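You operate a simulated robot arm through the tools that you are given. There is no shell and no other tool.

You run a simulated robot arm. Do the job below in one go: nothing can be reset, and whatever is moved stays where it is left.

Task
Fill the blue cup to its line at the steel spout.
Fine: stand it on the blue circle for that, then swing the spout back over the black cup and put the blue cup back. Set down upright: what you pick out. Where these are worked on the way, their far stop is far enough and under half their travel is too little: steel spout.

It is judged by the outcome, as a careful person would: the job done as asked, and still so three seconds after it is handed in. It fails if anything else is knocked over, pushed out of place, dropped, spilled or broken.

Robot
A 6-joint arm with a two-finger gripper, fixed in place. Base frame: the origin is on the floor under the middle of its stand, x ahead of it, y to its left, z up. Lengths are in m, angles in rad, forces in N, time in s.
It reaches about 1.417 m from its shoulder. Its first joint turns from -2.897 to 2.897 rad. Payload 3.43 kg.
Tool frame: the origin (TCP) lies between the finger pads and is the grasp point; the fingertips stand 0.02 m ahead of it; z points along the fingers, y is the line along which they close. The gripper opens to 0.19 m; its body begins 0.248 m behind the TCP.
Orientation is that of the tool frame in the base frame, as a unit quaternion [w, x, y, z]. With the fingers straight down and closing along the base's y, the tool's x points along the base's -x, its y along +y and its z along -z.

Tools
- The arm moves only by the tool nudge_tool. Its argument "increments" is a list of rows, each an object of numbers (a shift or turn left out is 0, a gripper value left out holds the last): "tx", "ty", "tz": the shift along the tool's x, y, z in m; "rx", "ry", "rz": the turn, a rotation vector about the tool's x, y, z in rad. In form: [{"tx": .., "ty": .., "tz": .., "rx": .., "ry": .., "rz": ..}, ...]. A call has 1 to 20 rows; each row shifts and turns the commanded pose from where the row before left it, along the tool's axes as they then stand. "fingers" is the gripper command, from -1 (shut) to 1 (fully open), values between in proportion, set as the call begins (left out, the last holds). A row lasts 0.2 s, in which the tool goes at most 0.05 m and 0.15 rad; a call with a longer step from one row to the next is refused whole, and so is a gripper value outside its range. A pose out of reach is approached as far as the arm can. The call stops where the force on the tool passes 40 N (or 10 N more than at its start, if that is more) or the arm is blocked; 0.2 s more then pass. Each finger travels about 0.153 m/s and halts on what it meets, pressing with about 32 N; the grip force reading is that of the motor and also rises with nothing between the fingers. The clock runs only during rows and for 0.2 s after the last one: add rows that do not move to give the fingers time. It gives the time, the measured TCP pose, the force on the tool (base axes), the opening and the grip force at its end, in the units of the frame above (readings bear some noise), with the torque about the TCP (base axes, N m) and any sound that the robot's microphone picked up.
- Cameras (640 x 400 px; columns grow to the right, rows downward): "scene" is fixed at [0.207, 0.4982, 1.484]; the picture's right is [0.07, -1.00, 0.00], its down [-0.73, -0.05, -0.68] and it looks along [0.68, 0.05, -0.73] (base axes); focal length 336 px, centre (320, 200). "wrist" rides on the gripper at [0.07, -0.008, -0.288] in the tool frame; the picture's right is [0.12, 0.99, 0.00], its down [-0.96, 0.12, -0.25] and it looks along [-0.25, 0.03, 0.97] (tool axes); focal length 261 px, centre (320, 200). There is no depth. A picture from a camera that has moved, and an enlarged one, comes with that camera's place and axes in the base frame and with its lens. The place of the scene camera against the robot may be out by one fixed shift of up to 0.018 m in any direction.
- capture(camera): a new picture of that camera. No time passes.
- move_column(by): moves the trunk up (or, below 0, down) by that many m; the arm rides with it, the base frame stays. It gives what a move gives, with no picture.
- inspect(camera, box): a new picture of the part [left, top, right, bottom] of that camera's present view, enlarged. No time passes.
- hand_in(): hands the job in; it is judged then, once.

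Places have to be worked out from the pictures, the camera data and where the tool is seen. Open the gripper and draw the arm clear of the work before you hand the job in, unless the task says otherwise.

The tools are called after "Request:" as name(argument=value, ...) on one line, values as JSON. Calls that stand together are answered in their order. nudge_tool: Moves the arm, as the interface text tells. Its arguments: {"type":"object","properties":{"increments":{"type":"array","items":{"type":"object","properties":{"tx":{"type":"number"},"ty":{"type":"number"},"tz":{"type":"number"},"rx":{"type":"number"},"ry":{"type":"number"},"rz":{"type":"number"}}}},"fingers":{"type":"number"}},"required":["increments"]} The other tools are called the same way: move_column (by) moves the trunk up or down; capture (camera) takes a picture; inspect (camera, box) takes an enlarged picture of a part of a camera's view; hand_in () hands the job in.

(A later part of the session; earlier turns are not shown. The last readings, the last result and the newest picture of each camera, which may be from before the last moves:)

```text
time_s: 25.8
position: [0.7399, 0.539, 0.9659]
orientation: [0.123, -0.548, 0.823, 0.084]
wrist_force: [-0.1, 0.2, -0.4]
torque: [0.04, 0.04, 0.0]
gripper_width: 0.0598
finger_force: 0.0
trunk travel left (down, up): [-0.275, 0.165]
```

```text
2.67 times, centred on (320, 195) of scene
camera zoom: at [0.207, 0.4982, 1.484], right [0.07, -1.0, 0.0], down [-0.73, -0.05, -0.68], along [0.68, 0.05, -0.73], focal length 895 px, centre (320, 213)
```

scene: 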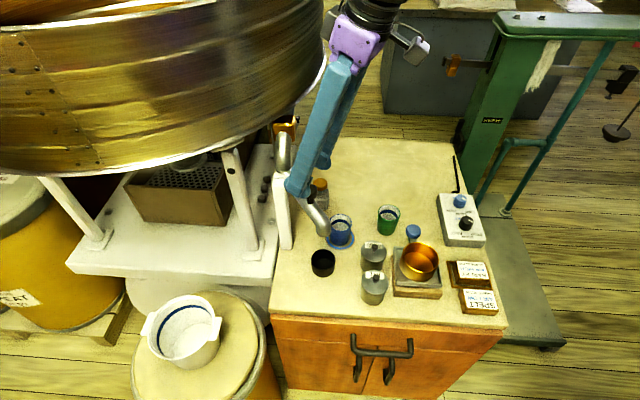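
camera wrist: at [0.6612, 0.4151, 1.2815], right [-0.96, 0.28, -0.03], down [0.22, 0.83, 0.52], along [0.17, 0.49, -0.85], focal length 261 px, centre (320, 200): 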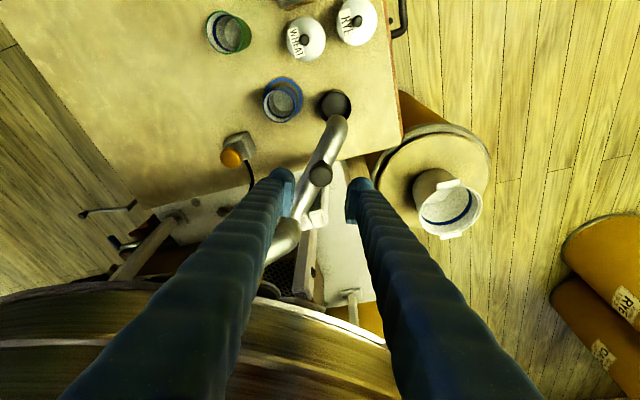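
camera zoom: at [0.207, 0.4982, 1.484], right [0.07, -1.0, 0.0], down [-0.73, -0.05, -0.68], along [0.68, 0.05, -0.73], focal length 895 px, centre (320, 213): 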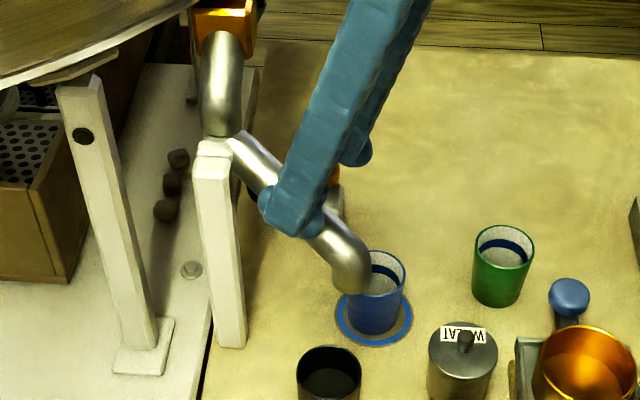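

The spout follows freely with little force and nothing flows yet. I'll carry on along the arc.

Request:
nudge_tool(increments=[{"tx": 0.0011, "ty": -0.0178, "tz": -0.0004}, {"tx": -0.0015, "ty": -0.0166, "tz": 0.0004}])

Request:
inspect(camera="scene", box=[290, 140, 390, 260])

Request:
inspect(camera="wrist", box=[220, 60, 420, 260])

```text
time_s: 26.4
position: [0.7712, 0.5265, 0.9668]
orientation: [0.124, -0.547, 0.824, 0.083]
wrist_force: [0.5, -0.9, 0.2]
torque: [0.03, 0.0, 0.02]
gripper_width: 0.0603
finger_force: 0.0
trunk travel left (down, up): [-0.275, 0.165]
```

```text
3.33 times, centred on (340, 200) of scene
camera zoom: at [0.207, 0.4982, 1.484], right [0.07, -1.0, 0.0], down [-0.73, -0.05, -0.68], along [0.68, 0.05, -0.73], focal length 1118 px, centre (253, 200)
```

zoom: 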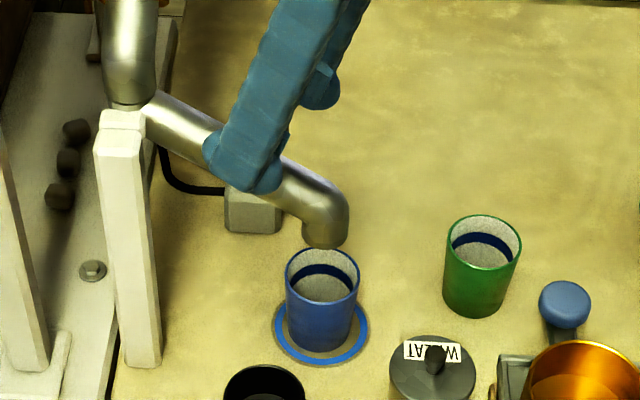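

```text
2.00 times, centred on (320, 160) of wrist
camera zoom: at [0.7208, 0.3822, 1.22], right [-0.96, 0.28, -0.03], down [0.22, 0.82, 0.52], along [0.17, 0.49, -0.85], focal length 521 px, centre (320, 280)
```

zoom: 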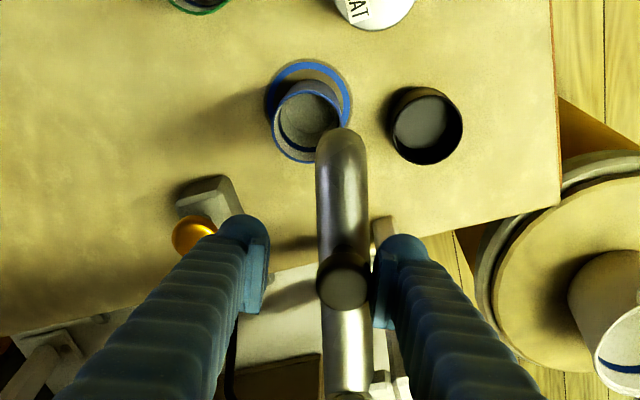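

The tip is nearly over the cup and still no flow. I'll take the next step and watch the cup.

Request:
nudge_tool(increments=[{"tx": -0.0058, "ty": -0.017, "tz": 0.0018}])

Request:
inspect(camera="scene", box=[310, 180, 370, 250])

Request:
inspect(camera="wrist", box=[220, 60, 420, 260])

```text
time_s: 26.8
position: [0.7893, 0.5263, 0.9657]
orientation: [0.124, -0.548, 0.823, 0.083]
wrist_force: [0.1, 0.1, -0.1]
torque: [0.0, 0.04, 0.0]
gripper_width: 0.0599
finger_force: 0.1
trunk travel left (down, up): [-0.275, 0.165]
```

```text
5.71 times, centred on (340, 215) of scene
camera zoom: at [0.207, 0.4982, 1.484], right [0.07, -1.0, 0.0], down [-0.73, -0.05, -0.68], along [0.68, 0.05, -0.73], focal length 1917 px, centre (206, 114)
```

zoom: 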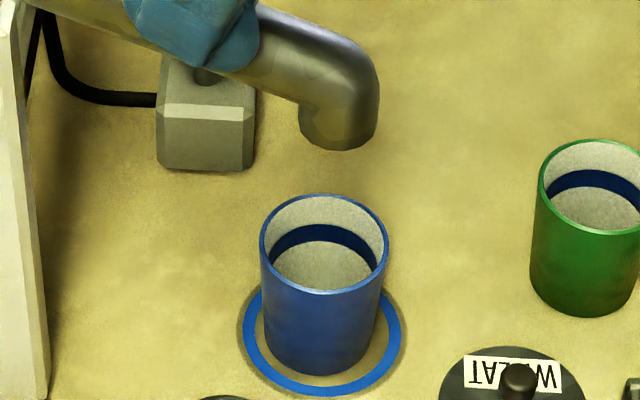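

```text
2.00 times, centred on (320, 160) of wrist
camera zoom: at [0.7389, 0.382, 1.2197], right [-0.96, 0.28, -0.03], down [0.22, 0.82, 0.52], along [0.17, 0.49, -0.85], focal length 521 px, centre (320, 280)
```

zoom: 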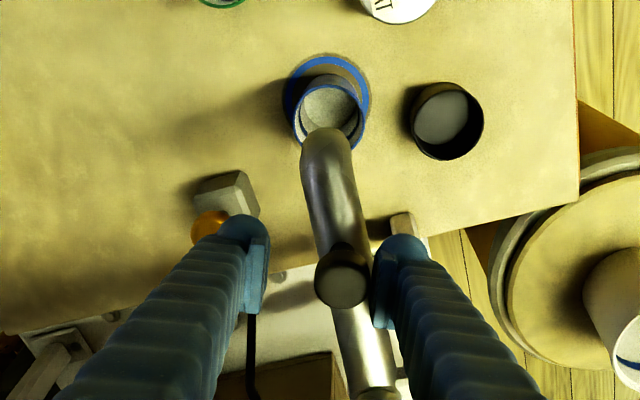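

The tip now looks centred over the cup at about (0.785, 0.483), with no flow yet and no stop felt. I'll push a bit further to find the far stop.

Request:
nudge_tool(increments=[{"tx": -0.0046, "ty": -0.0088, "tz": 0.0014}])

Request:
inspect(camera="scene", box=[310, 180, 370, 250])

Request:
inspect(camera="wrist", box=[220, 60, 420, 260])

```text
time_s: 27.2
position: [0.7968, 0.5279, 0.9667]
orientation: [0.122, -0.548, 0.824, 0.082]
wrist_force: [-6.7, 1.4, -1.9]
torque: [-0.07, -0.23, -0.01]
gripper_width: 0.0634
finger_force: 2.7
trunk travel left (down, up): [-0.275, 0.165]
```

```text
5.71 times, centred on (340, 215) of scene
camera zoom: at [0.207, 0.4982, 1.484], right [0.07, -1.0, 0.0], down [-0.73, -0.05, -0.68], along [0.68, 0.05, -0.73], focal length 1917 px, centre (206, 114)
```

zoom: 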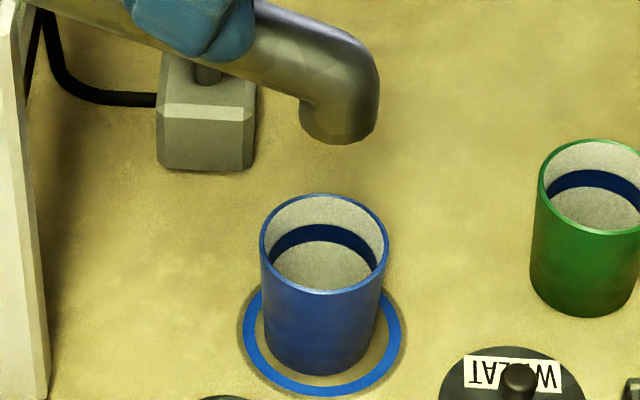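

```text
2.00 times, centred on (320, 160) of wrist
camera zoom: at [0.7461, 0.3836, 1.2195], right [-0.96, 0.28, -0.03], down [0.22, 0.83, 0.52], along [0.17, 0.49, -0.85], focal length 521 px, centre (320, 280)
```

zoom: 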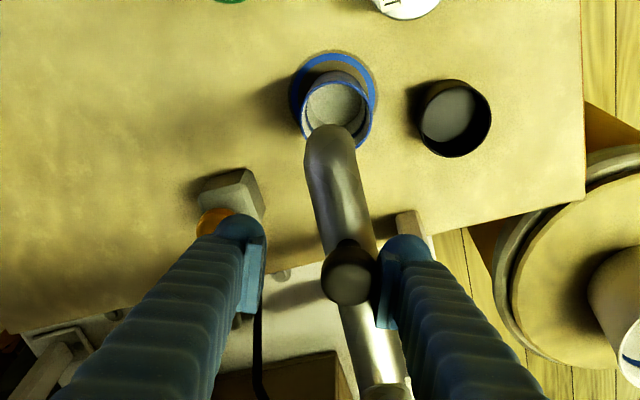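

The far stop is reached (about 7 N reaction, gripper slightly spread). I'll hold for one short step and see whether anything flows.

Request:
nudge_tool(increments=[{}])

Request:
inspect(camera="scene", box=[310, 180, 370, 250])

Request:
inspect(camera="wrist", box=[240, 70, 400, 170])

```text
time_s: 27.6
position: [0.7977, 0.5265, 0.9661]
orientation: [0.123, -0.548, 0.823, 0.084]
wrist_force: [-9.1, 1.3, -3.9]
torque: [-0.1, -0.19, 0.0]
gripper_width: 0.0647
finger_force: 4.1
trunk travel left (down, up): [-0.275, 0.165]
```

```text
5.71 times, centred on (340, 215) of scene
camera zoom: at [0.207, 0.4982, 1.484], right [0.07, -1.0, 0.0], down [-0.73, -0.05, -0.68], along [0.68, 0.05, -0.73], focal length 1917 px, centre (206, 114)
```

zoom: 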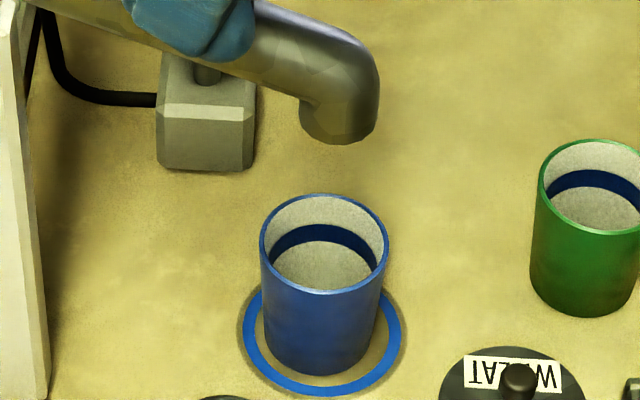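

```text
4.00 times, centred on (320, 120) of wrist
camera zoom: at [0.7466, 0.3833, 1.2195], right [-0.96, 0.28, -0.03], down [0.22, 0.83, 0.52], along [0.17, 0.49, -0.85], focal length 1043 px, centre (320, 520)
```

zoom: 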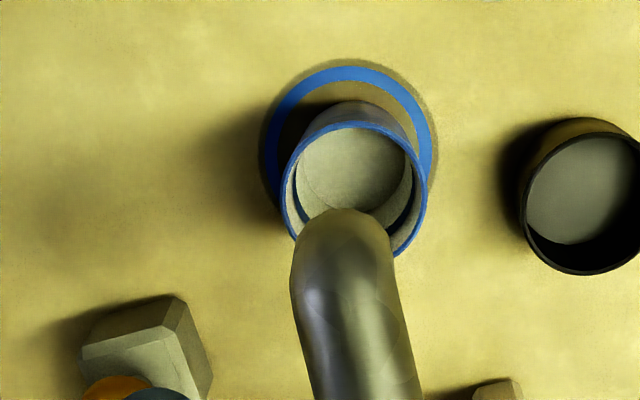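

The cup and spout are lined up but nothing flows. The brass mushroom knob's box is cabled to the brass housing at the spout's root, so it may be the dispensing button; I'll wait a moment longer and inspect it and the housing closely.

Request:
nudge_tool(increments=[{}, {}, {}])

Request:
inspect(camera="scene", box=[310, 180, 370, 250])

Request:
inspect(camera="scene", box=[255, 100, 345, 190])

Request:
capture(camera="wrist")

```text
time_s: 28.4
position: [0.7971, 0.5273, 0.966]
orientation: [0.124, -0.547, 0.824, 0.082]
wrist_force: [-10.9, 1.9, -4.3]
torque: [-0.05, -0.25, 0.04]
gripper_width: 0.0652
finger_force: 4.3
trunk travel left (down, up): [-0.275, 0.165]
```

```text
5.71 times, centred on (340, 215) of scene
camera zoom: at [0.207, 0.4982, 1.484], right [0.07, -1.0, 0.0], down [-0.73, -0.05, -0.68], along [0.68, 0.05, -0.73], focal length 1917 px, centre (206, 114)
```

zoom: 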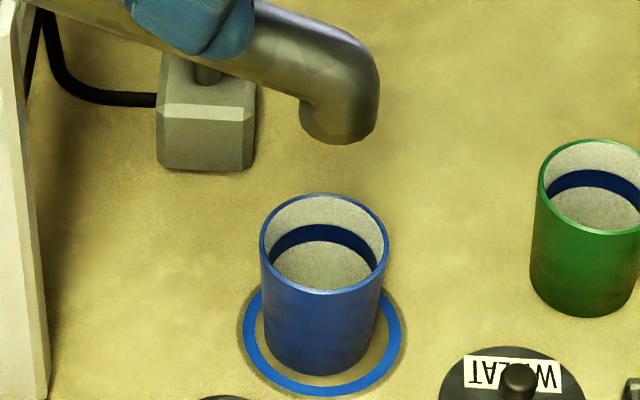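

```text
4.44 times, centred on (300, 145) of scene
camera zoom: at [0.207, 0.4982, 1.484], right [0.07, -1.0, 0.0], down [-0.73, -0.05, -0.68], along [0.68, 0.05, -0.73], focal length 1491 px, centre (409, 444)
```

zoom: 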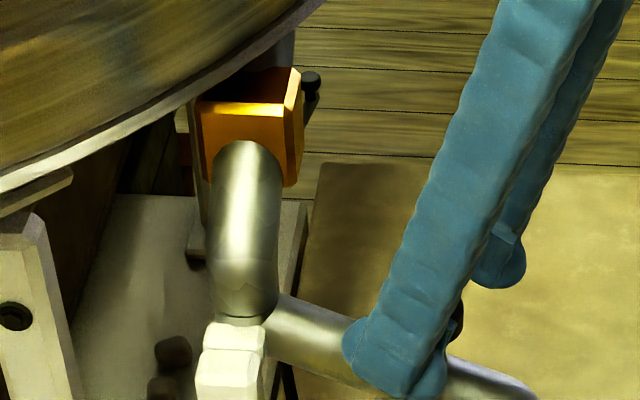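

```text
taken
camera wrist: at [0.7469, 0.3832, 1.22], right [-0.96, 0.28, -0.03], down [0.22, 0.82, 0.52], along [0.17, 0.49, -0.85], focal length 261 px, centre (320, 200)
```

wrist: 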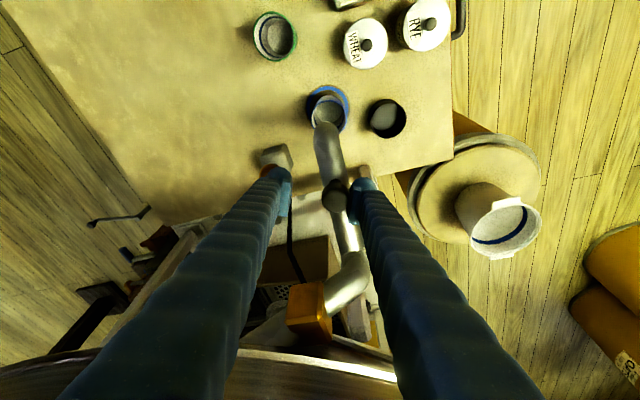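

Still dry after another 0.8 s, so the spout alone does not run; the cabled brass mushroom button looks like the trigger. I'll centre the fingers on the knob, lift clear so the spout stays at its far stop, and look at the button.

Request:
nudge_tool(increments=[{"ty": 0.008}, {"ty": 0.008}, {"tx": -0.0089, "tz": -0.0287}, {"tx": -0.0118, "tz": -0.0382}, {"tx": -0.0118, "tz": -0.0382}, {}])

Request:
capture(camera="wrist")

Request:
capture(camera="scene")

```text
time_s: 29.8
position: [0.7832, 0.532, 1.0759]
orientation: [0.123, -0.547, 0.824, 0.083]
wrist_force: [0.3, -0.7, 0.0]
torque: [0.01, 0.01, 0.04]
gripper_width: 0.0598
finger_force: 0.0
trunk travel left (down, up): [-0.275, 0.165]
```

```text
taken
camera wrist: at [0.7328, 0.3884, 1.3299], right [-0.96, 0.28, -0.03], down [0.22, 0.82, 0.52], along [0.17, 0.49, -0.85], focal length 261 px, centre (320, 200)
```

wrist: 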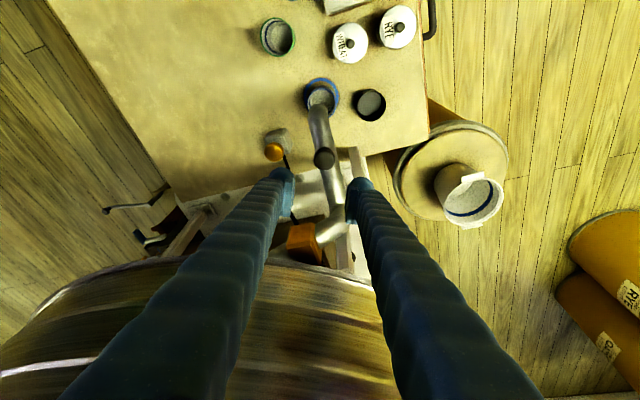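

```text
taken
```

scene: 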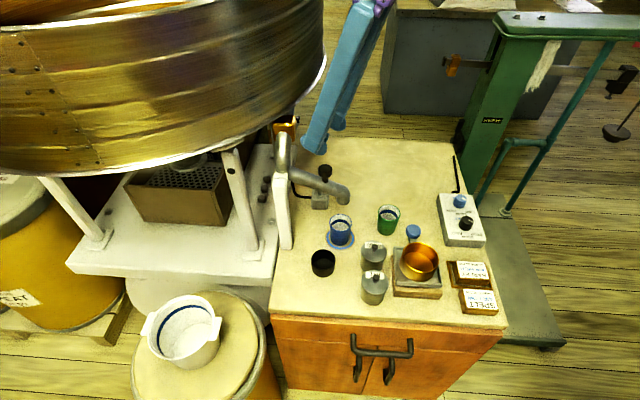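

Request:
inspect(camera="wrist", box=[230, 60, 390, 280])

Request:
inspect(camera="wrist", box=[250, 120, 300, 170])

Request:
inspect(camera="scene", box=[270, 100, 360, 250])

```text
1.82 times, centred on (310, 170) of wrist
camera zoom: at [0.7328, 0.3884, 1.3299], right [-0.96, 0.28, -0.03], down [0.22, 0.82, 0.52], along [0.17, 0.49, -0.85], focal length 474 px, centre (338, 254)
```

zoom: 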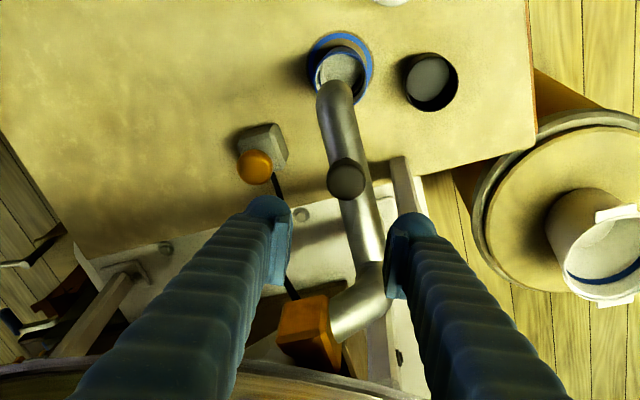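

```text
8.00 times, centred on (275, 145) of wrist
camera zoom: at [0.7328, 0.3884, 1.3299], right [-0.96, 0.28, -0.03], down [0.22, 0.82, 0.52], along [0.17, 0.49, -0.85], focal length 2085 px, centre (680, 640)
```

zoom: 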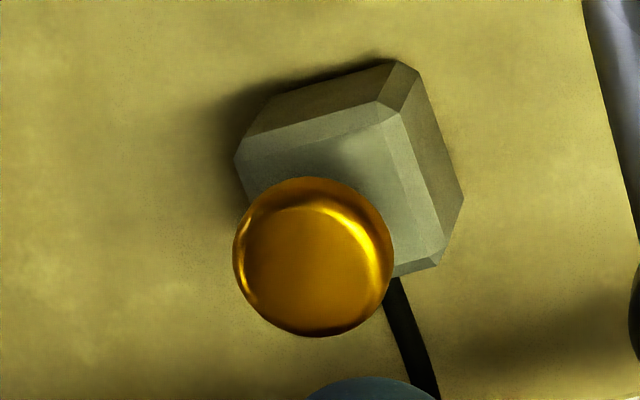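

```text
2.67 times, centred on (315, 175) of scene
camera zoom: at [0.207, 0.4982, 1.484], right [0.07, -1.0, 0.0], down [-0.73, -0.05, -0.68], along [0.68, 0.05, -0.73], focal length 895 px, centre (333, 267)
```

zoom: 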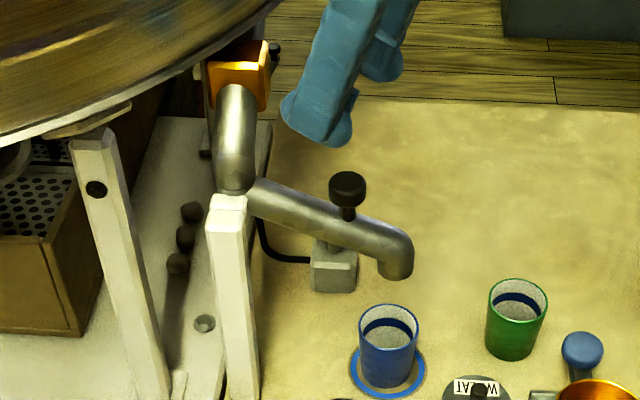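

The button cap sits near (0.901, 0.549, 0.81), close beneath the drum's rim, so I'll close the fingers, lean the gripper further away from the drum (0.5 rad total), and come at it low from the open side.

Request:
nudge_tool(fingers=-1, increments=[{"ry": -0.1}, {"ry": -0.1}, {"tx": 0.0141, "ty": -0.0299, "tz": 0.0137}, {"tx": 0.0141, "ty": -0.0299, "tz": 0.0137}, {"tx": 0.0141, "ty": -0.0299, "tz": 0.0136}, {"tx": 0.0142, "ty": -0.03, "tz": 0.0136}, {"tx": 0.0153, "ty": -0.0018, "tz": 0.0372}, {"tx": 0.0153, "ty": -0.0018, "tz": 0.0372}, {"tx": 0.0154, "ty": -0.0017, "tz": 0.0372}, {}])

Request:
capture(camera="wrist")

Request:
capture(camera="scene")

```text
time_s: 32.0
position: [0.8941, 0.4744, 0.8818]
orientation: [0.205, -0.537, 0.807, 0.137]
wrist_force: [0.7, 0.0, 0.1]
torque: [-0.05, 0.02, 0.01]
gripper_width: 0.0002
finger_force: 31.6
trunk travel left (down, up): [-0.275, 0.165]
```

```text
taken
camera wrist: at [0.8249, 0.2871, 1.0993], right [-0.96, 0.29, -0.06], down [0.17, 0.71, 0.68], along [0.24, 0.64, -0.73], focal length 261 px, centre (320, 200)
```

wrist: 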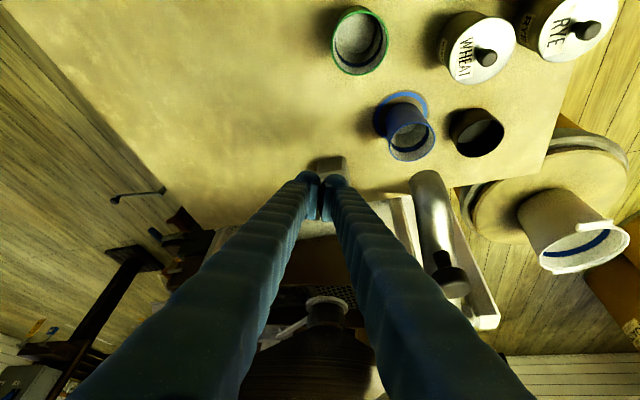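

```text
taken
```

scene: 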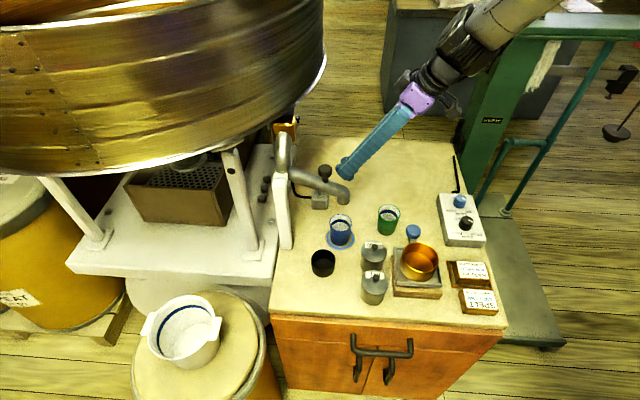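

The cup interior is visible from both cameras. I'll move the closed fingertips in over the button, staying about 3 cm above its cap.

Request:
nudge_tool(increments=[{"tx": -0.0177, "ty": 0.0077, "tz": 0.0165}, {"tx": -0.0177, "ty": 0.0077, "tz": 0.0165}, {"tx": -0.0178, "ty": 0.0078, "tz": 0.0166}, {}])

Request:
inspect(camera="wrist", box=[240, 80, 460, 240])

Request:
inspect(camera="scene", box=[280, 100, 440, 260])

```text
time_s: 33.0
position: [0.9007, 0.5496, 0.8624]
orientation: [0.206, -0.535, 0.808, 0.137]
wrist_force: [-0.3, 1.2, 0.1]
torque: [-0.08, -0.05, -0.04]
gripper_width: 0.0
finger_force: 32.0
trunk travel left (down, up): [-0.275, 0.165]
```

```text
2.50 times, centred on (350, 160) of wrist
camera zoom: at [0.8316, 0.3615, 1.0808], right [-0.96, 0.29, -0.06], down [0.18, 0.71, 0.68], along [0.24, 0.64, -0.73], focal length 652 px, centre (245, 300)
```

zoom: 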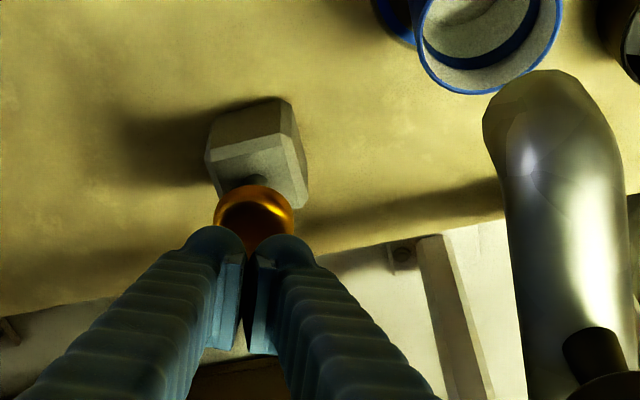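

```text
2.50 times, centred on (360, 180) of scene
camera zoom: at [0.207, 0.4982, 1.484], right [0.07, -1.0, 0.0], down [-0.73, -0.05, -0.68], along [0.68, 0.05, -0.73], focal length 839 px, centre (220, 250)
```

zoom: 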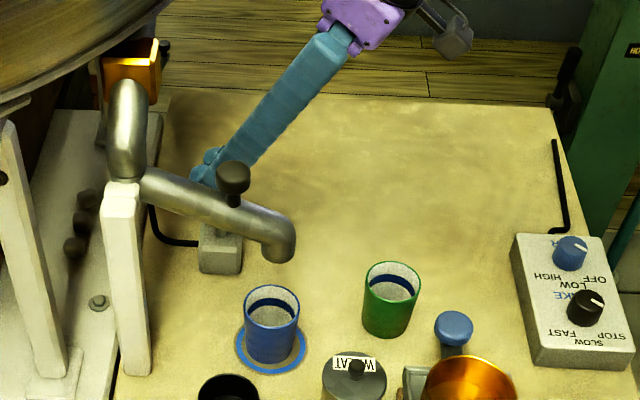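

The cap is right under the fingertips. I'll lower slowly in small steps to find the contact.

Request:
nudge_tool(increments=[{"tx": 0.0048, "tz": 0.0088}, {"tx": 0.0048, "tz": 0.0088}, {"tx": 0.0024, "tz": 0.0044}])

Request:
inspect(camera="scene", box=[310, 180, 370, 250])

Request:
inspect(camera="wrist", box=[240, 80, 460, 240])

```text
time_s: 33.8
position: [0.901, 0.5491, 0.8381]
orientation: [0.206, -0.536, 0.808, 0.136]
wrist_force: [-0.1, 0.2, 0.8]
torque: [0.02, 0.01, -0.03]
gripper_width: 0.0
finger_force: 32.2
trunk travel left (down, up): [-0.275, 0.165]
```

```text
5.71 times, centred on (340, 215) of scene
camera zoom: at [0.207, 0.4982, 1.484], right [0.07, -1.0, 0.0], down [-0.73, -0.05, -0.68], along [0.68, 0.05, -0.73], focal length 1917 px, centre (206, 114)
```

zoom: 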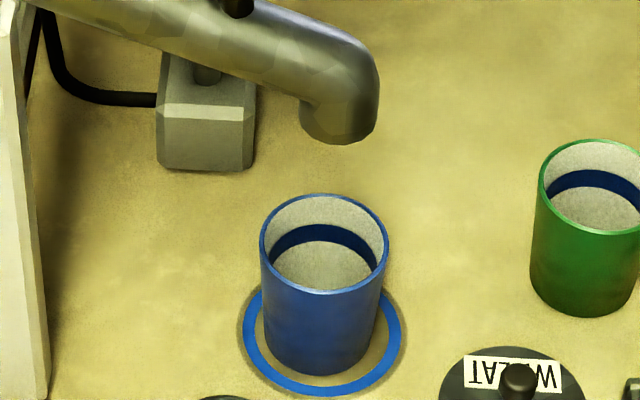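

```text
2.50 times, centred on (350, 160) of wrist
camera zoom: at [0.8318, 0.3611, 1.0568], right [-0.96, 0.29, -0.06], down [0.18, 0.71, 0.68], along [0.24, 0.64, -0.73], focal length 652 px, centre (245, 300)
```

zoom: 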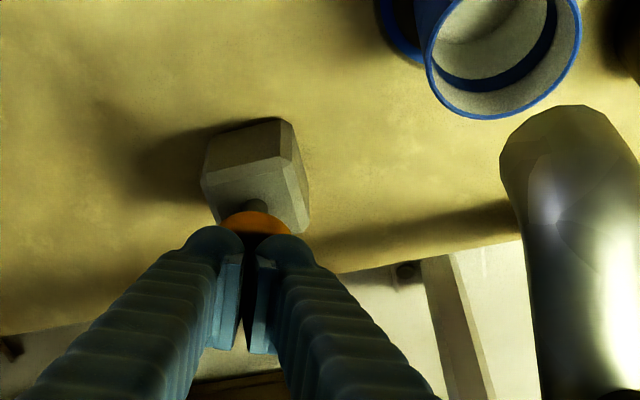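

No contact yet at z≈0.838. I'll go down in finer steps.

Request:
nudge_tool(increments=[{"tx": 0.0024, "tz": 0.0044}, {"tx": 0.0014, "tz": 0.0026}])

Request:
inspect(camera="scene", box=[310, 180, 370, 250])

```text
time_s: 34.4
position: [0.9019, 0.5495, 0.8314]
orientation: [0.206, -0.536, 0.807, 0.137]
wrist_force: [0.6, 1.9, 2.1]
torque: [0.04, 0.02, 0.03]
gripper_width: 0.0058
finger_force: 34.1
trunk travel left (down, up): [-0.275, 0.165]
```

```text
5.71 times, centred on (340, 215) of scene
camera zoom: at [0.207, 0.4982, 1.484], right [0.07, -1.0, 0.0], down [-0.73, -0.05, -0.68], along [0.68, 0.05, -0.73], focal length 1917 px, centre (206, 114)
```

zoom: 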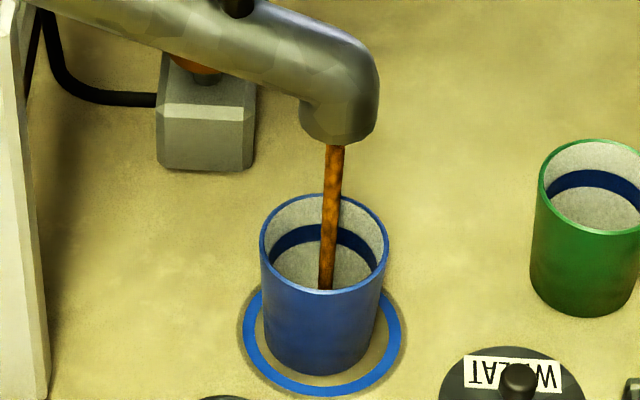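

Pressing the button starts the stream, falling into the blue cup. I'll hold for one short step and watch the level.

Request:
nudge_tool(increments=[{}])

Request:
inspect(camera="scene", box=[310, 180, 370, 250])

Request:
inspect(camera="wrist", box=[340, 60, 480, 170])

```text
time_s: 34.8
position: [0.9027, 0.5485, 0.8304]
orientation: [0.206, -0.536, 0.807, 0.137]
wrist_force: [0.9, 0.8, 2.9]
torque: [0.02, -0.02, 0.01]
gripper_width: 0.0058
finger_force: 34.3
trunk travel left (down, up): [-0.275, 0.165]
```

```text
5.71 times, centred on (340, 215) of scene
camera zoom: at [0.207, 0.4982, 1.484], right [0.07, -1.0, 0.0], down [-0.73, -0.05, -0.68], along [0.68, 0.05, -0.73], focal length 1917 px, centre (206, 114)
```

zoom: 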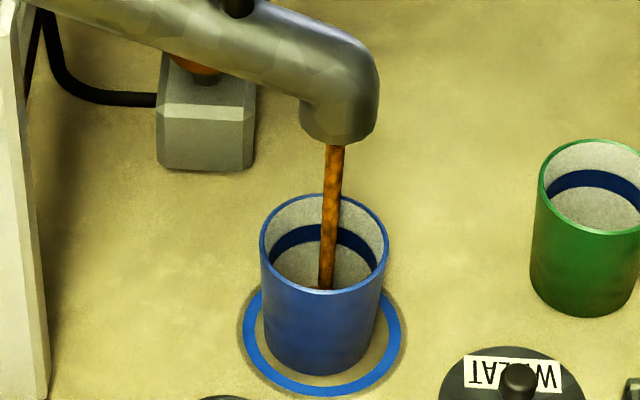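

```text
3.64 times, centred on (410, 115) of wrist
camera zoom: at [0.8318, 0.361, 1.0488], right [-0.96, 0.29, -0.06], down [0.18, 0.71, 0.68], along [0.24, 0.64, -0.73], focal length 948 px, centre (-7, 509)
```

zoom: 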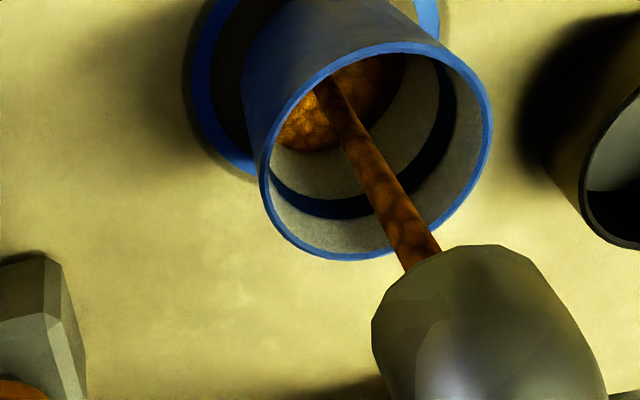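

The wrist view shows the grain on the floor of the cup and the line above it. I'll keep pressing in short steps and monitor the rise.

Request:
nudge_tool(increments=[{}, {}, {}])

Request:
inspect(camera="wrist", box=[340, 60, 480, 170])

Request:
inspect(camera="scene", box=[310, 180, 370, 250])

```text
time_s: 35.6
position: [0.9015, 0.5491, 0.8306]
orientation: [0.206, -0.537, 0.807, 0.137]
wrist_force: [0.6, 0.6, 3.0]
torque: [-0.01, 0.03, 0.03]
gripper_width: 0.0062
finger_force: 34.5
trunk travel left (down, up): [-0.275, 0.165]
```

```text
3.64 times, centred on (410, 115) of wrist
camera zoom: at [0.8317, 0.3609, 1.0487], right [-0.96, 0.29, -0.06], down [0.18, 0.71, 0.68], along [0.24, 0.64, -0.73], focal length 948 px, centre (-7, 509)
```

zoom: 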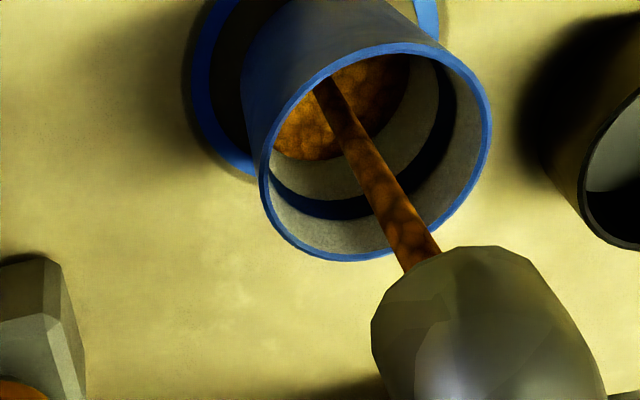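

```text
5.71 times, centred on (340, 215) of scene
camera zoom: at [0.207, 0.4982, 1.484], right [0.07, -1.0, 0.0], down [-0.73, -0.05, -0.68], along [0.68, 0.05, -0.73], focal length 1917 px, centre (206, 114)
```

zoom: 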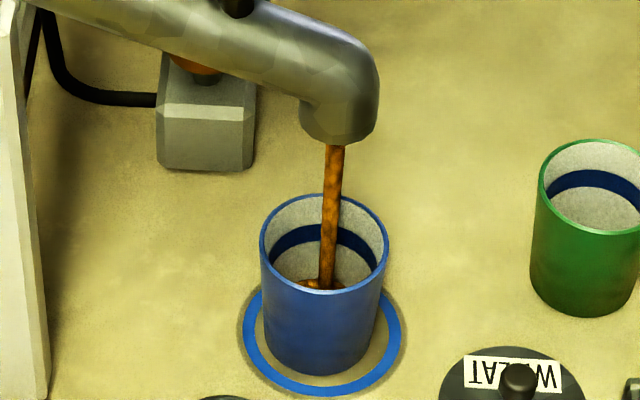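

It rises slowly, around 10 px per second in this view, with roughly 40–55 px to go to the line. I'll hold for about 2 s more.

Request:
nudge_tool(increments=[{}, {}, {}, {}, {}, {}, {}, {}, {}])

Request:
inspect(camera="wrist", box=[340, 60, 480, 170])

Request:
inspect(camera="scene", box=[310, 180, 370, 250])

```text
time_s: 37.6
position: [0.9008, 0.5476, 0.8298]
orientation: [0.205, -0.537, 0.807, 0.137]
wrist_force: [0.2, -0.4, 2.3]
torque: [0.01, -0.05, 0.01]
gripper_width: 0.0061
finger_force: 34.2
trunk travel left (down, up): [-0.275, 0.165]
```

```text
3.64 times, centred on (410, 115) of wrist
camera zoom: at [0.8316, 0.3609, 1.0487], right [-0.96, 0.29, -0.06], down [0.18, 0.71, 0.68], along [0.24, 0.64, -0.73], focal length 948 px, centre (-7, 509)
```

zoom: 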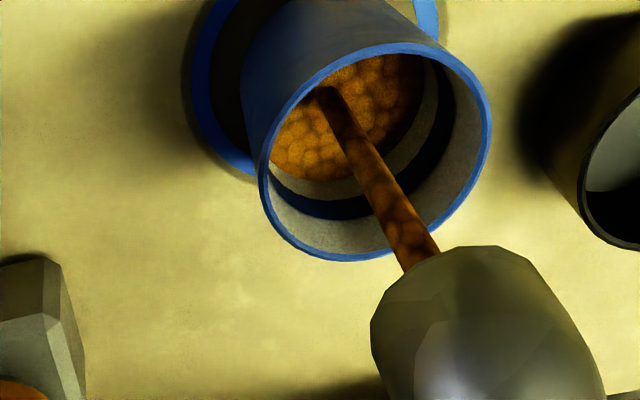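

```text
5.71 times, centred on (340, 215) of scene
camera zoom: at [0.207, 0.4982, 1.484], right [0.07, -1.0, 0.0], down [-0.73, -0.05, -0.68], along [0.68, 0.05, -0.73], focal length 1917 px, centre (206, 114)
```

zoom: 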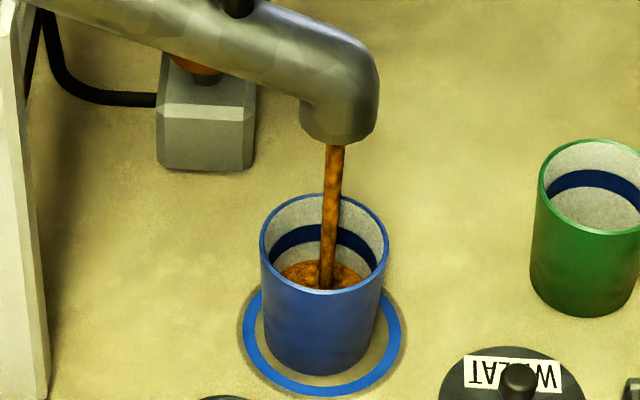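

About 15 px below the line's lower edge now. I'll hold roughly 0.8 s more, then release to see whether anything runs on after release.

Request:
nudge_tool(increments=[{}, {}, {}])

Request:
inspect(camera="wrist", box=[370, 65, 440, 125])

Request:
inspect(camera="scene", box=[325, 205, 355, 235])

```text
time_s: 38.4
position: [0.9008, 0.5483, 0.8308]
orientation: [0.205, -0.536, 0.807, 0.138]
wrist_force: [0.4, -0.4, 2.1]
torque: [-0.03, 0.04, -0.02]
gripper_width: 0.0059
finger_force: 34.0
trunk travel left (down, up): [-0.275, 0.165]
```

```text
6.67 times, centred on (405, 95) of wrist
camera zoom: at [0.8316, 0.3609, 1.0487], right [-0.96, 0.29, -0.06], down [0.18, 0.71, 0.68], along [0.24, 0.64, -0.73], focal length 1738 px, centre (-247, 900)
```

zoom: 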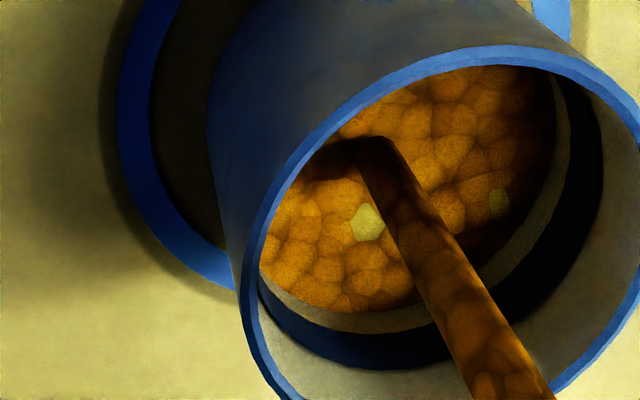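

```text
13.33 times, centred on (340, 220) of scene
camera zoom: at [0.207, 0.4982, 1.484], right [0.07, -1.0, 0.0], down [-0.73, -0.05, -0.68], along [0.68, 0.05, -0.73], focal length 4473 px, centre (53, -67)
```

zoom: 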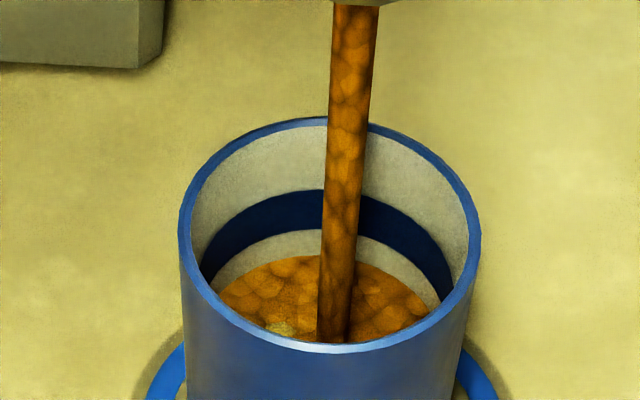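

The grain is about 1 s below the line's lower edge. I'll release the button now (raise 1 cm) and see how the stream stops.

Request:
nudge_tool(increments=[{"tx": -0.0048, "tz": -0.0088}])

Request:
inspect(camera="wrist", box=[370, 65, 440, 125])

Request:
inspect(camera="scene", box=[310, 180, 370, 250])

```text
time_s: 38.8
position: [0.9002, 0.5483, 0.8395]
orientation: [0.205, -0.535, 0.808, 0.137]
wrist_force: [-0.4, 1.0, 0.1]
torque: [0.0, 0.01, 0.02]
gripper_width: 0.0002
finger_force: 34.2
trunk travel left (down, up): [-0.275, 0.165]
```

```text
6.67 times, centred on (405, 95) of wrist
camera zoom: at [0.8313, 0.3612, 1.0582], right [-0.96, 0.29, -0.06], down [0.18, 0.71, 0.68], along [0.23, 0.64, -0.73], focal length 1738 px, centre (-247, 900)
```

zoom: 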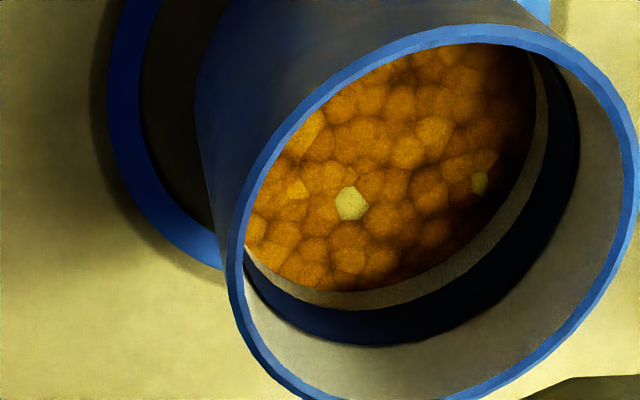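

```text
5.71 times, centred on (340, 215) of scene
camera zoom: at [0.207, 0.4982, 1.484], right [0.07, -1.0, 0.0], down [-0.73, -0.05, -0.68], along [0.68, 0.05, -0.73], focal length 1917 px, centre (206, 114)
```

zoom: 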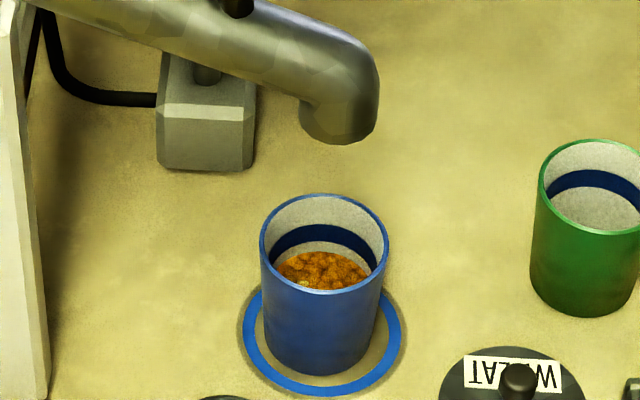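

The stream stops at once on release. I'll measure the level against the line carefully before topping up.

Request:
inspect(camera="scene", box=[325, 205, 355, 235])

Request:
inspect(camera="wrist", box=[375, 70, 445, 130])

```text
13.33 times, centred on (340, 220) of scene
camera zoom: at [0.207, 0.4982, 1.484], right [0.07, -1.0, 0.0], down [-0.73, -0.05, -0.68], along [0.68, 0.05, -0.73], focal length 4473 px, centre (53, -67)
```

zoom: 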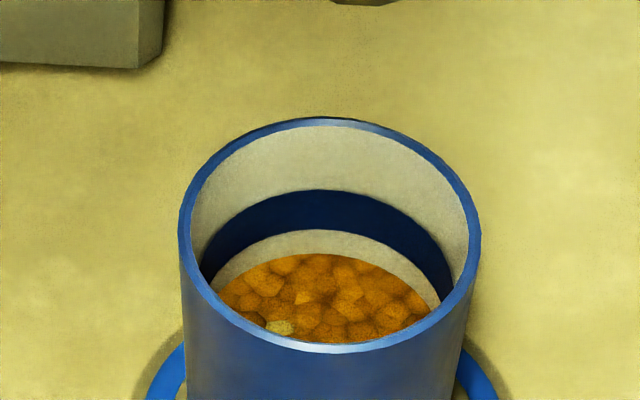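

```text
6.67 times, centred on (410, 100) of wrist
camera zoom: at [0.8313, 0.3612, 1.0582], right [-0.96, 0.29, -0.06], down [0.18, 0.71, 0.68], along [0.23, 0.64, -0.73], focal length 1738 px, centre (-280, 867)
```

zoom: 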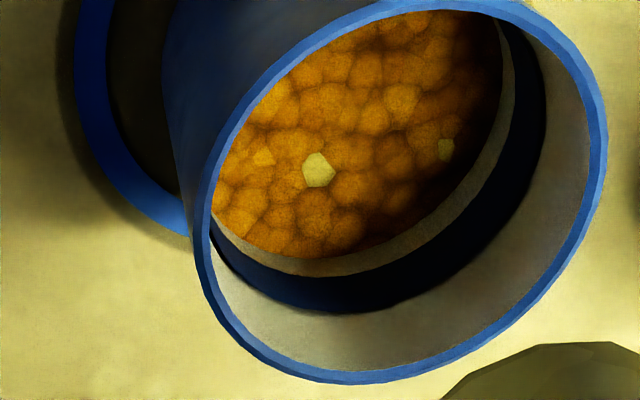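

The grain needs about 1.8–1.9 s more flow to reach the middle of the line band. I'll press again for about 1.2 s and re-check.

Request:
nudge_tool(increments=[{"tx": 0.0048, "tz": 0.0088}, {}, {}, {}, {}])

Request:
inspect(camera="scene", box=[325, 205, 355, 235])

Request:
inspect(camera="wrist", box=[370, 65, 440, 125])

```text
time_s: 40.0
position: [0.9007, 0.5488, 0.8301]
orientation: [0.205, -0.536, 0.807, 0.136]
wrist_force: [1.4, 1.3, 2.3]
torque: [0.03, 0.02, 0.02]
gripper_width: 0.0
finger_force: 34.4
trunk travel left (down, up): [-0.275, 0.165]
```

```text
13.33 times, centred on (340, 220) of scene
camera zoom: at [0.207, 0.4982, 1.484], right [0.07, -1.0, 0.0], down [-0.73, -0.05, -0.68], along [0.68, 0.05, -0.73], focal length 4473 px, centre (53, -67)
```

zoom: 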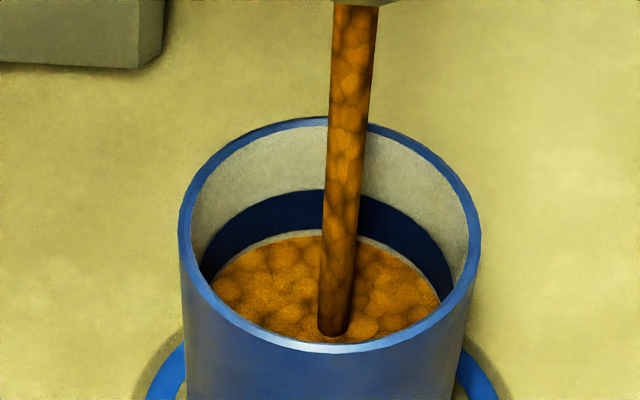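

```text
6.67 times, centred on (405, 95) of wrist
camera zoom: at [0.8321, 0.3612, 1.0489], right [-0.96, 0.29, -0.06], down [0.18, 0.71, 0.68], along [0.24, 0.64, -0.73], focal length 1738 px, centre (-247, 900)
```

zoom: 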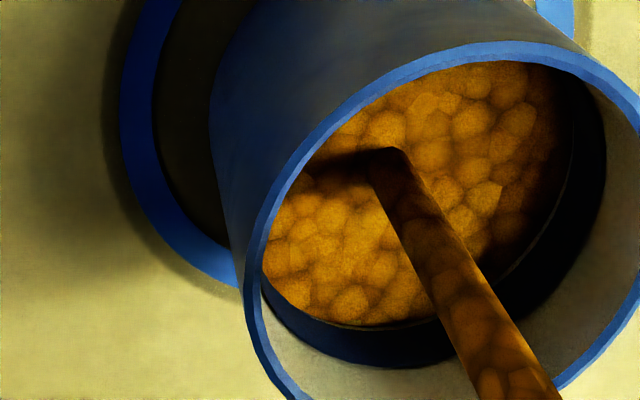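

The grain has just reached the lower edge of the band. I'll keep pressing about 0.8 s more.

Request:
nudge_tool(increments=[{}, {}, {}])

Request:
inspect(camera="scene", box=[325, 205, 355, 235])

Request:
inspect(camera="wrist", box=[370, 65, 440, 125])

```text
time_s: 40.8
position: [0.9019, 0.5484, 0.831]
orientation: [0.206, -0.536, 0.807, 0.137]
wrist_force: [0.7, 0.0, 3.4]
torque: [0.01, 0.02, -0.02]
gripper_width: 0.0059
finger_force: 34.1
trunk travel left (down, up): [-0.275, 0.165]
```

```text
13.33 times, centred on (340, 220) of scene
camera zoom: at [0.207, 0.4982, 1.484], right [0.07, -1.0, 0.0], down [-0.73, -0.05, -0.68], along [0.68, 0.05, -0.73], focal length 4473 px, centre (53, -67)
```

zoom: 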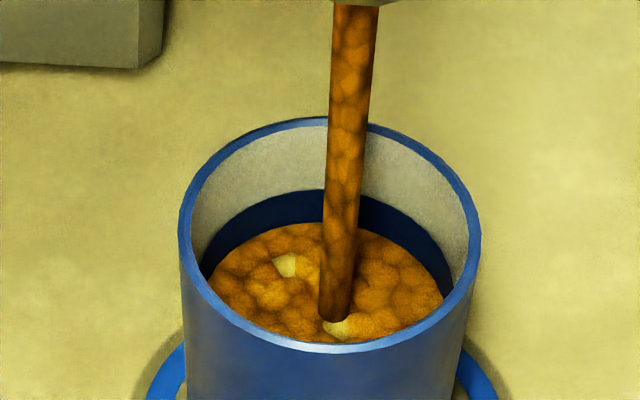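

```text
6.67 times, centred on (405, 95) of wrist
camera zoom: at [0.8321, 0.3612, 1.0488], right [-0.96, 0.29, -0.06], down [0.18, 0.71, 0.68], along [0.24, 0.64, -0.73], focal length 1738 px, centre (-247, 900)
```

zoom: 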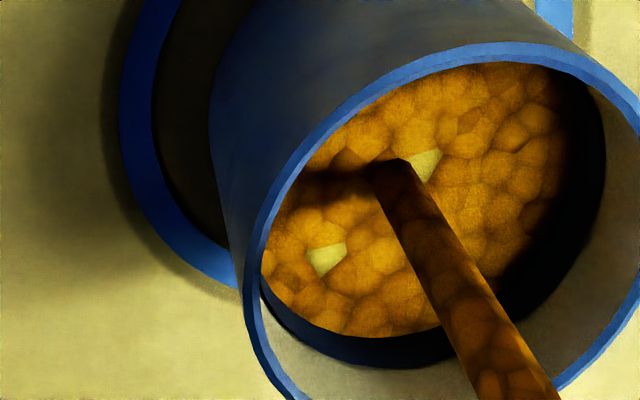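

Now inside the band, about a quarter up. I'll hold 0.6 s more and release, aiming at the middle of the line.

Request:
nudge_tool(increments=[{}, {}, {}, {"tx": -0.0048, "tz": -0.0088}])

Request:
inspect(camera="scene", box=[325, 205, 355, 235])

Request:
inspect(camera="wrist", box=[375, 70, 445, 130])

```text
time_s: 41.8
position: [0.8996, 0.5485, 0.8393]
orientation: [0.205, -0.535, 0.808, 0.137]
wrist_force: [-0.5, -0.9, 1.3]
torque: [-0.03, 0.09, 0.0]
gripper_width: 0.0003
finger_force: 34.3
trunk travel left (down, up): [-0.275, 0.165]
```

```text
13.33 times, centred on (340, 220) of scene
camera zoom: at [0.207, 0.4982, 1.484], right [0.07, -1.0, 0.0], down [-0.73, -0.05, -0.68], along [0.68, 0.05, -0.73], focal length 4473 px, centre (53, -67)
```

zoom: 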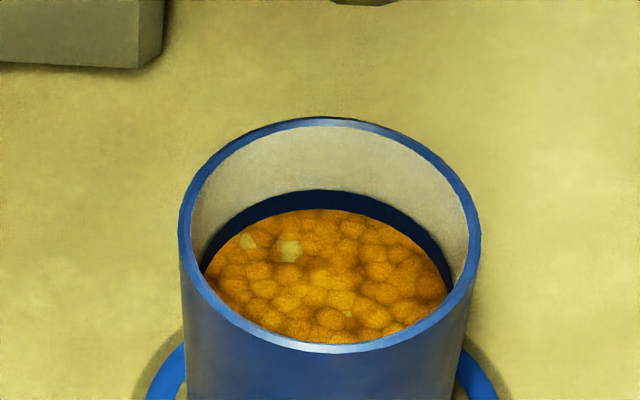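

```text
6.67 times, centred on (410, 100) of wrist
camera zoom: at [0.8315, 0.3613, 1.0581], right [-0.96, 0.29, -0.06], down [0.18, 0.71, 0.68], along [0.23, 0.64, -0.73], focal length 1738 px, centre (-280, 867)
```

zoom: 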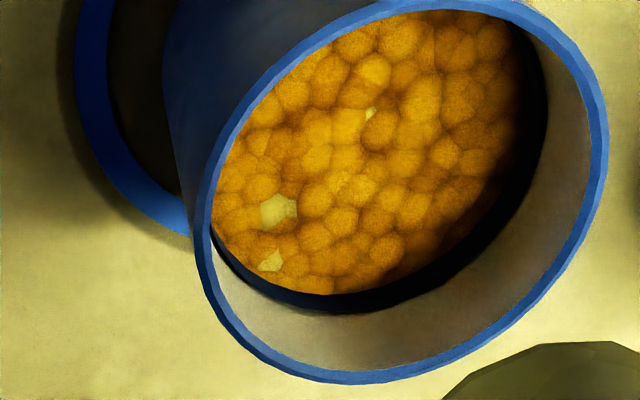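

The grain now lies right at the middle of the line band. I'll back away from the button, then return above the spout knob with the fingers opened to straddle it.

Request:
nudge_tool(increments=[{"tx": 0.0122, "ty": -0.0084, "tz": -0.0298}, {"tx": 0.0122, "ty": -0.0084, "tz": -0.0298}, {"tx": 0.0123, "ty": -0.0084, "tz": -0.0299}, {"tx": -0.0098, "ty": 0.0175, "tz": -0.0334}, {"tx": -0.0098, "ty": 0.0175, "tz": -0.0334}, {"tx": -0.0098, "ty": 0.0175, "tz": -0.0334}, {"tx": -0.0098, "ty": 0.0175, "tz": -0.0334}, {"tx": -0.0099, "ty": 0.0175, "tz": -0.0333}, {}])

Request:
nudge_tool(fingers=-0.37, increments=[{"ry": 0.1}, {"ry": 0.1}, {"tx": -0.0218, "ty": 0.0195, "tz": 0.012}, {"tx": -0.0217, "ty": 0.0195, "tz": 0.0119}, {}])

Request:
capture(camera="wrist")

Request:
capture(camera="scene")

```text
time_s: 43.8
position: [0.7987, 0.4685, 1.0704]
orientation: [0.204, -0.537, 0.807, 0.138]
wrist_force: [0.5, -1.2, -0.5]
torque: [0.08, 0.0, 0.03]
gripper_width: 0.0001
finger_force: 34.2
trunk travel left (down, up): [-0.275, 0.165]
```

```text
time_s: 45.0
position: [0.7814, 0.529, 1.0613]
orientation: [0.124, -0.547, 0.824, 0.082]
wrist_force: [-0.3, 0.5, 0.0]
torque: [-0.09, -0.03, -0.04]
gripper_width: 0.06
finger_force: 0.1
trunk travel left (down, up): [-0.275, 0.165]
```

```text
taken
camera wrist: at [0.7312, 0.3862, 1.3152], right [-0.96, 0.28, -0.03], down [0.22, 0.82, 0.52], along [0.17, 0.49, -0.85], focal length 261 px, centre (320, 200)
```

wrist: 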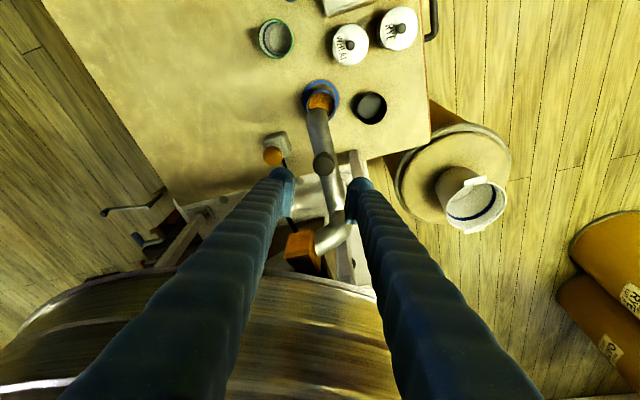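

```text
taken
```

scene: 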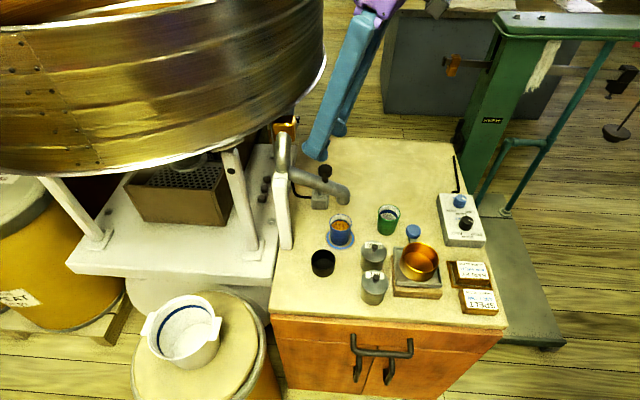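

The knob is directly between the fingers at (0.781, 0.529). I'll lower to straddle it again.

Request:
nudge_tool(increments=[{"tx": 0.0071, "tz": 0.0229}, {"tx": 0.0071, "tz": 0.0229}, {"tx": 0.0071, "tz": 0.0229}, {"tx": 0.007, "tz": 0.0229}, {}])

Request:
inspect(camera="wrist", box=[220, 60, 420, 260])

```text
time_s: 46.2
position: [0.7837, 0.5284, 0.9667]
orientation: [0.124, -0.547, 0.824, 0.083]
wrist_force: [0.2, -0.1, 0.7]
torque: [-0.01, 0.01, -0.03]
gripper_width: 0.0599
finger_force: 0.0
trunk travel left (down, up): [-0.275, 0.165]
```

```text
2.00 times, centred on (320, 160) of wrist
camera zoom: at [0.7316, 0.3853, 1.2194], right [-0.96, 0.28, -0.03], down [0.22, 0.82, 0.52], along [0.17, 0.49, -0.85], focal length 521 px, centre (320, 280)
```

zoom: 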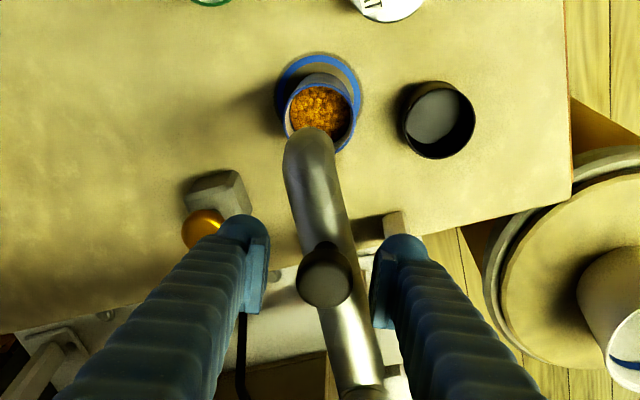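

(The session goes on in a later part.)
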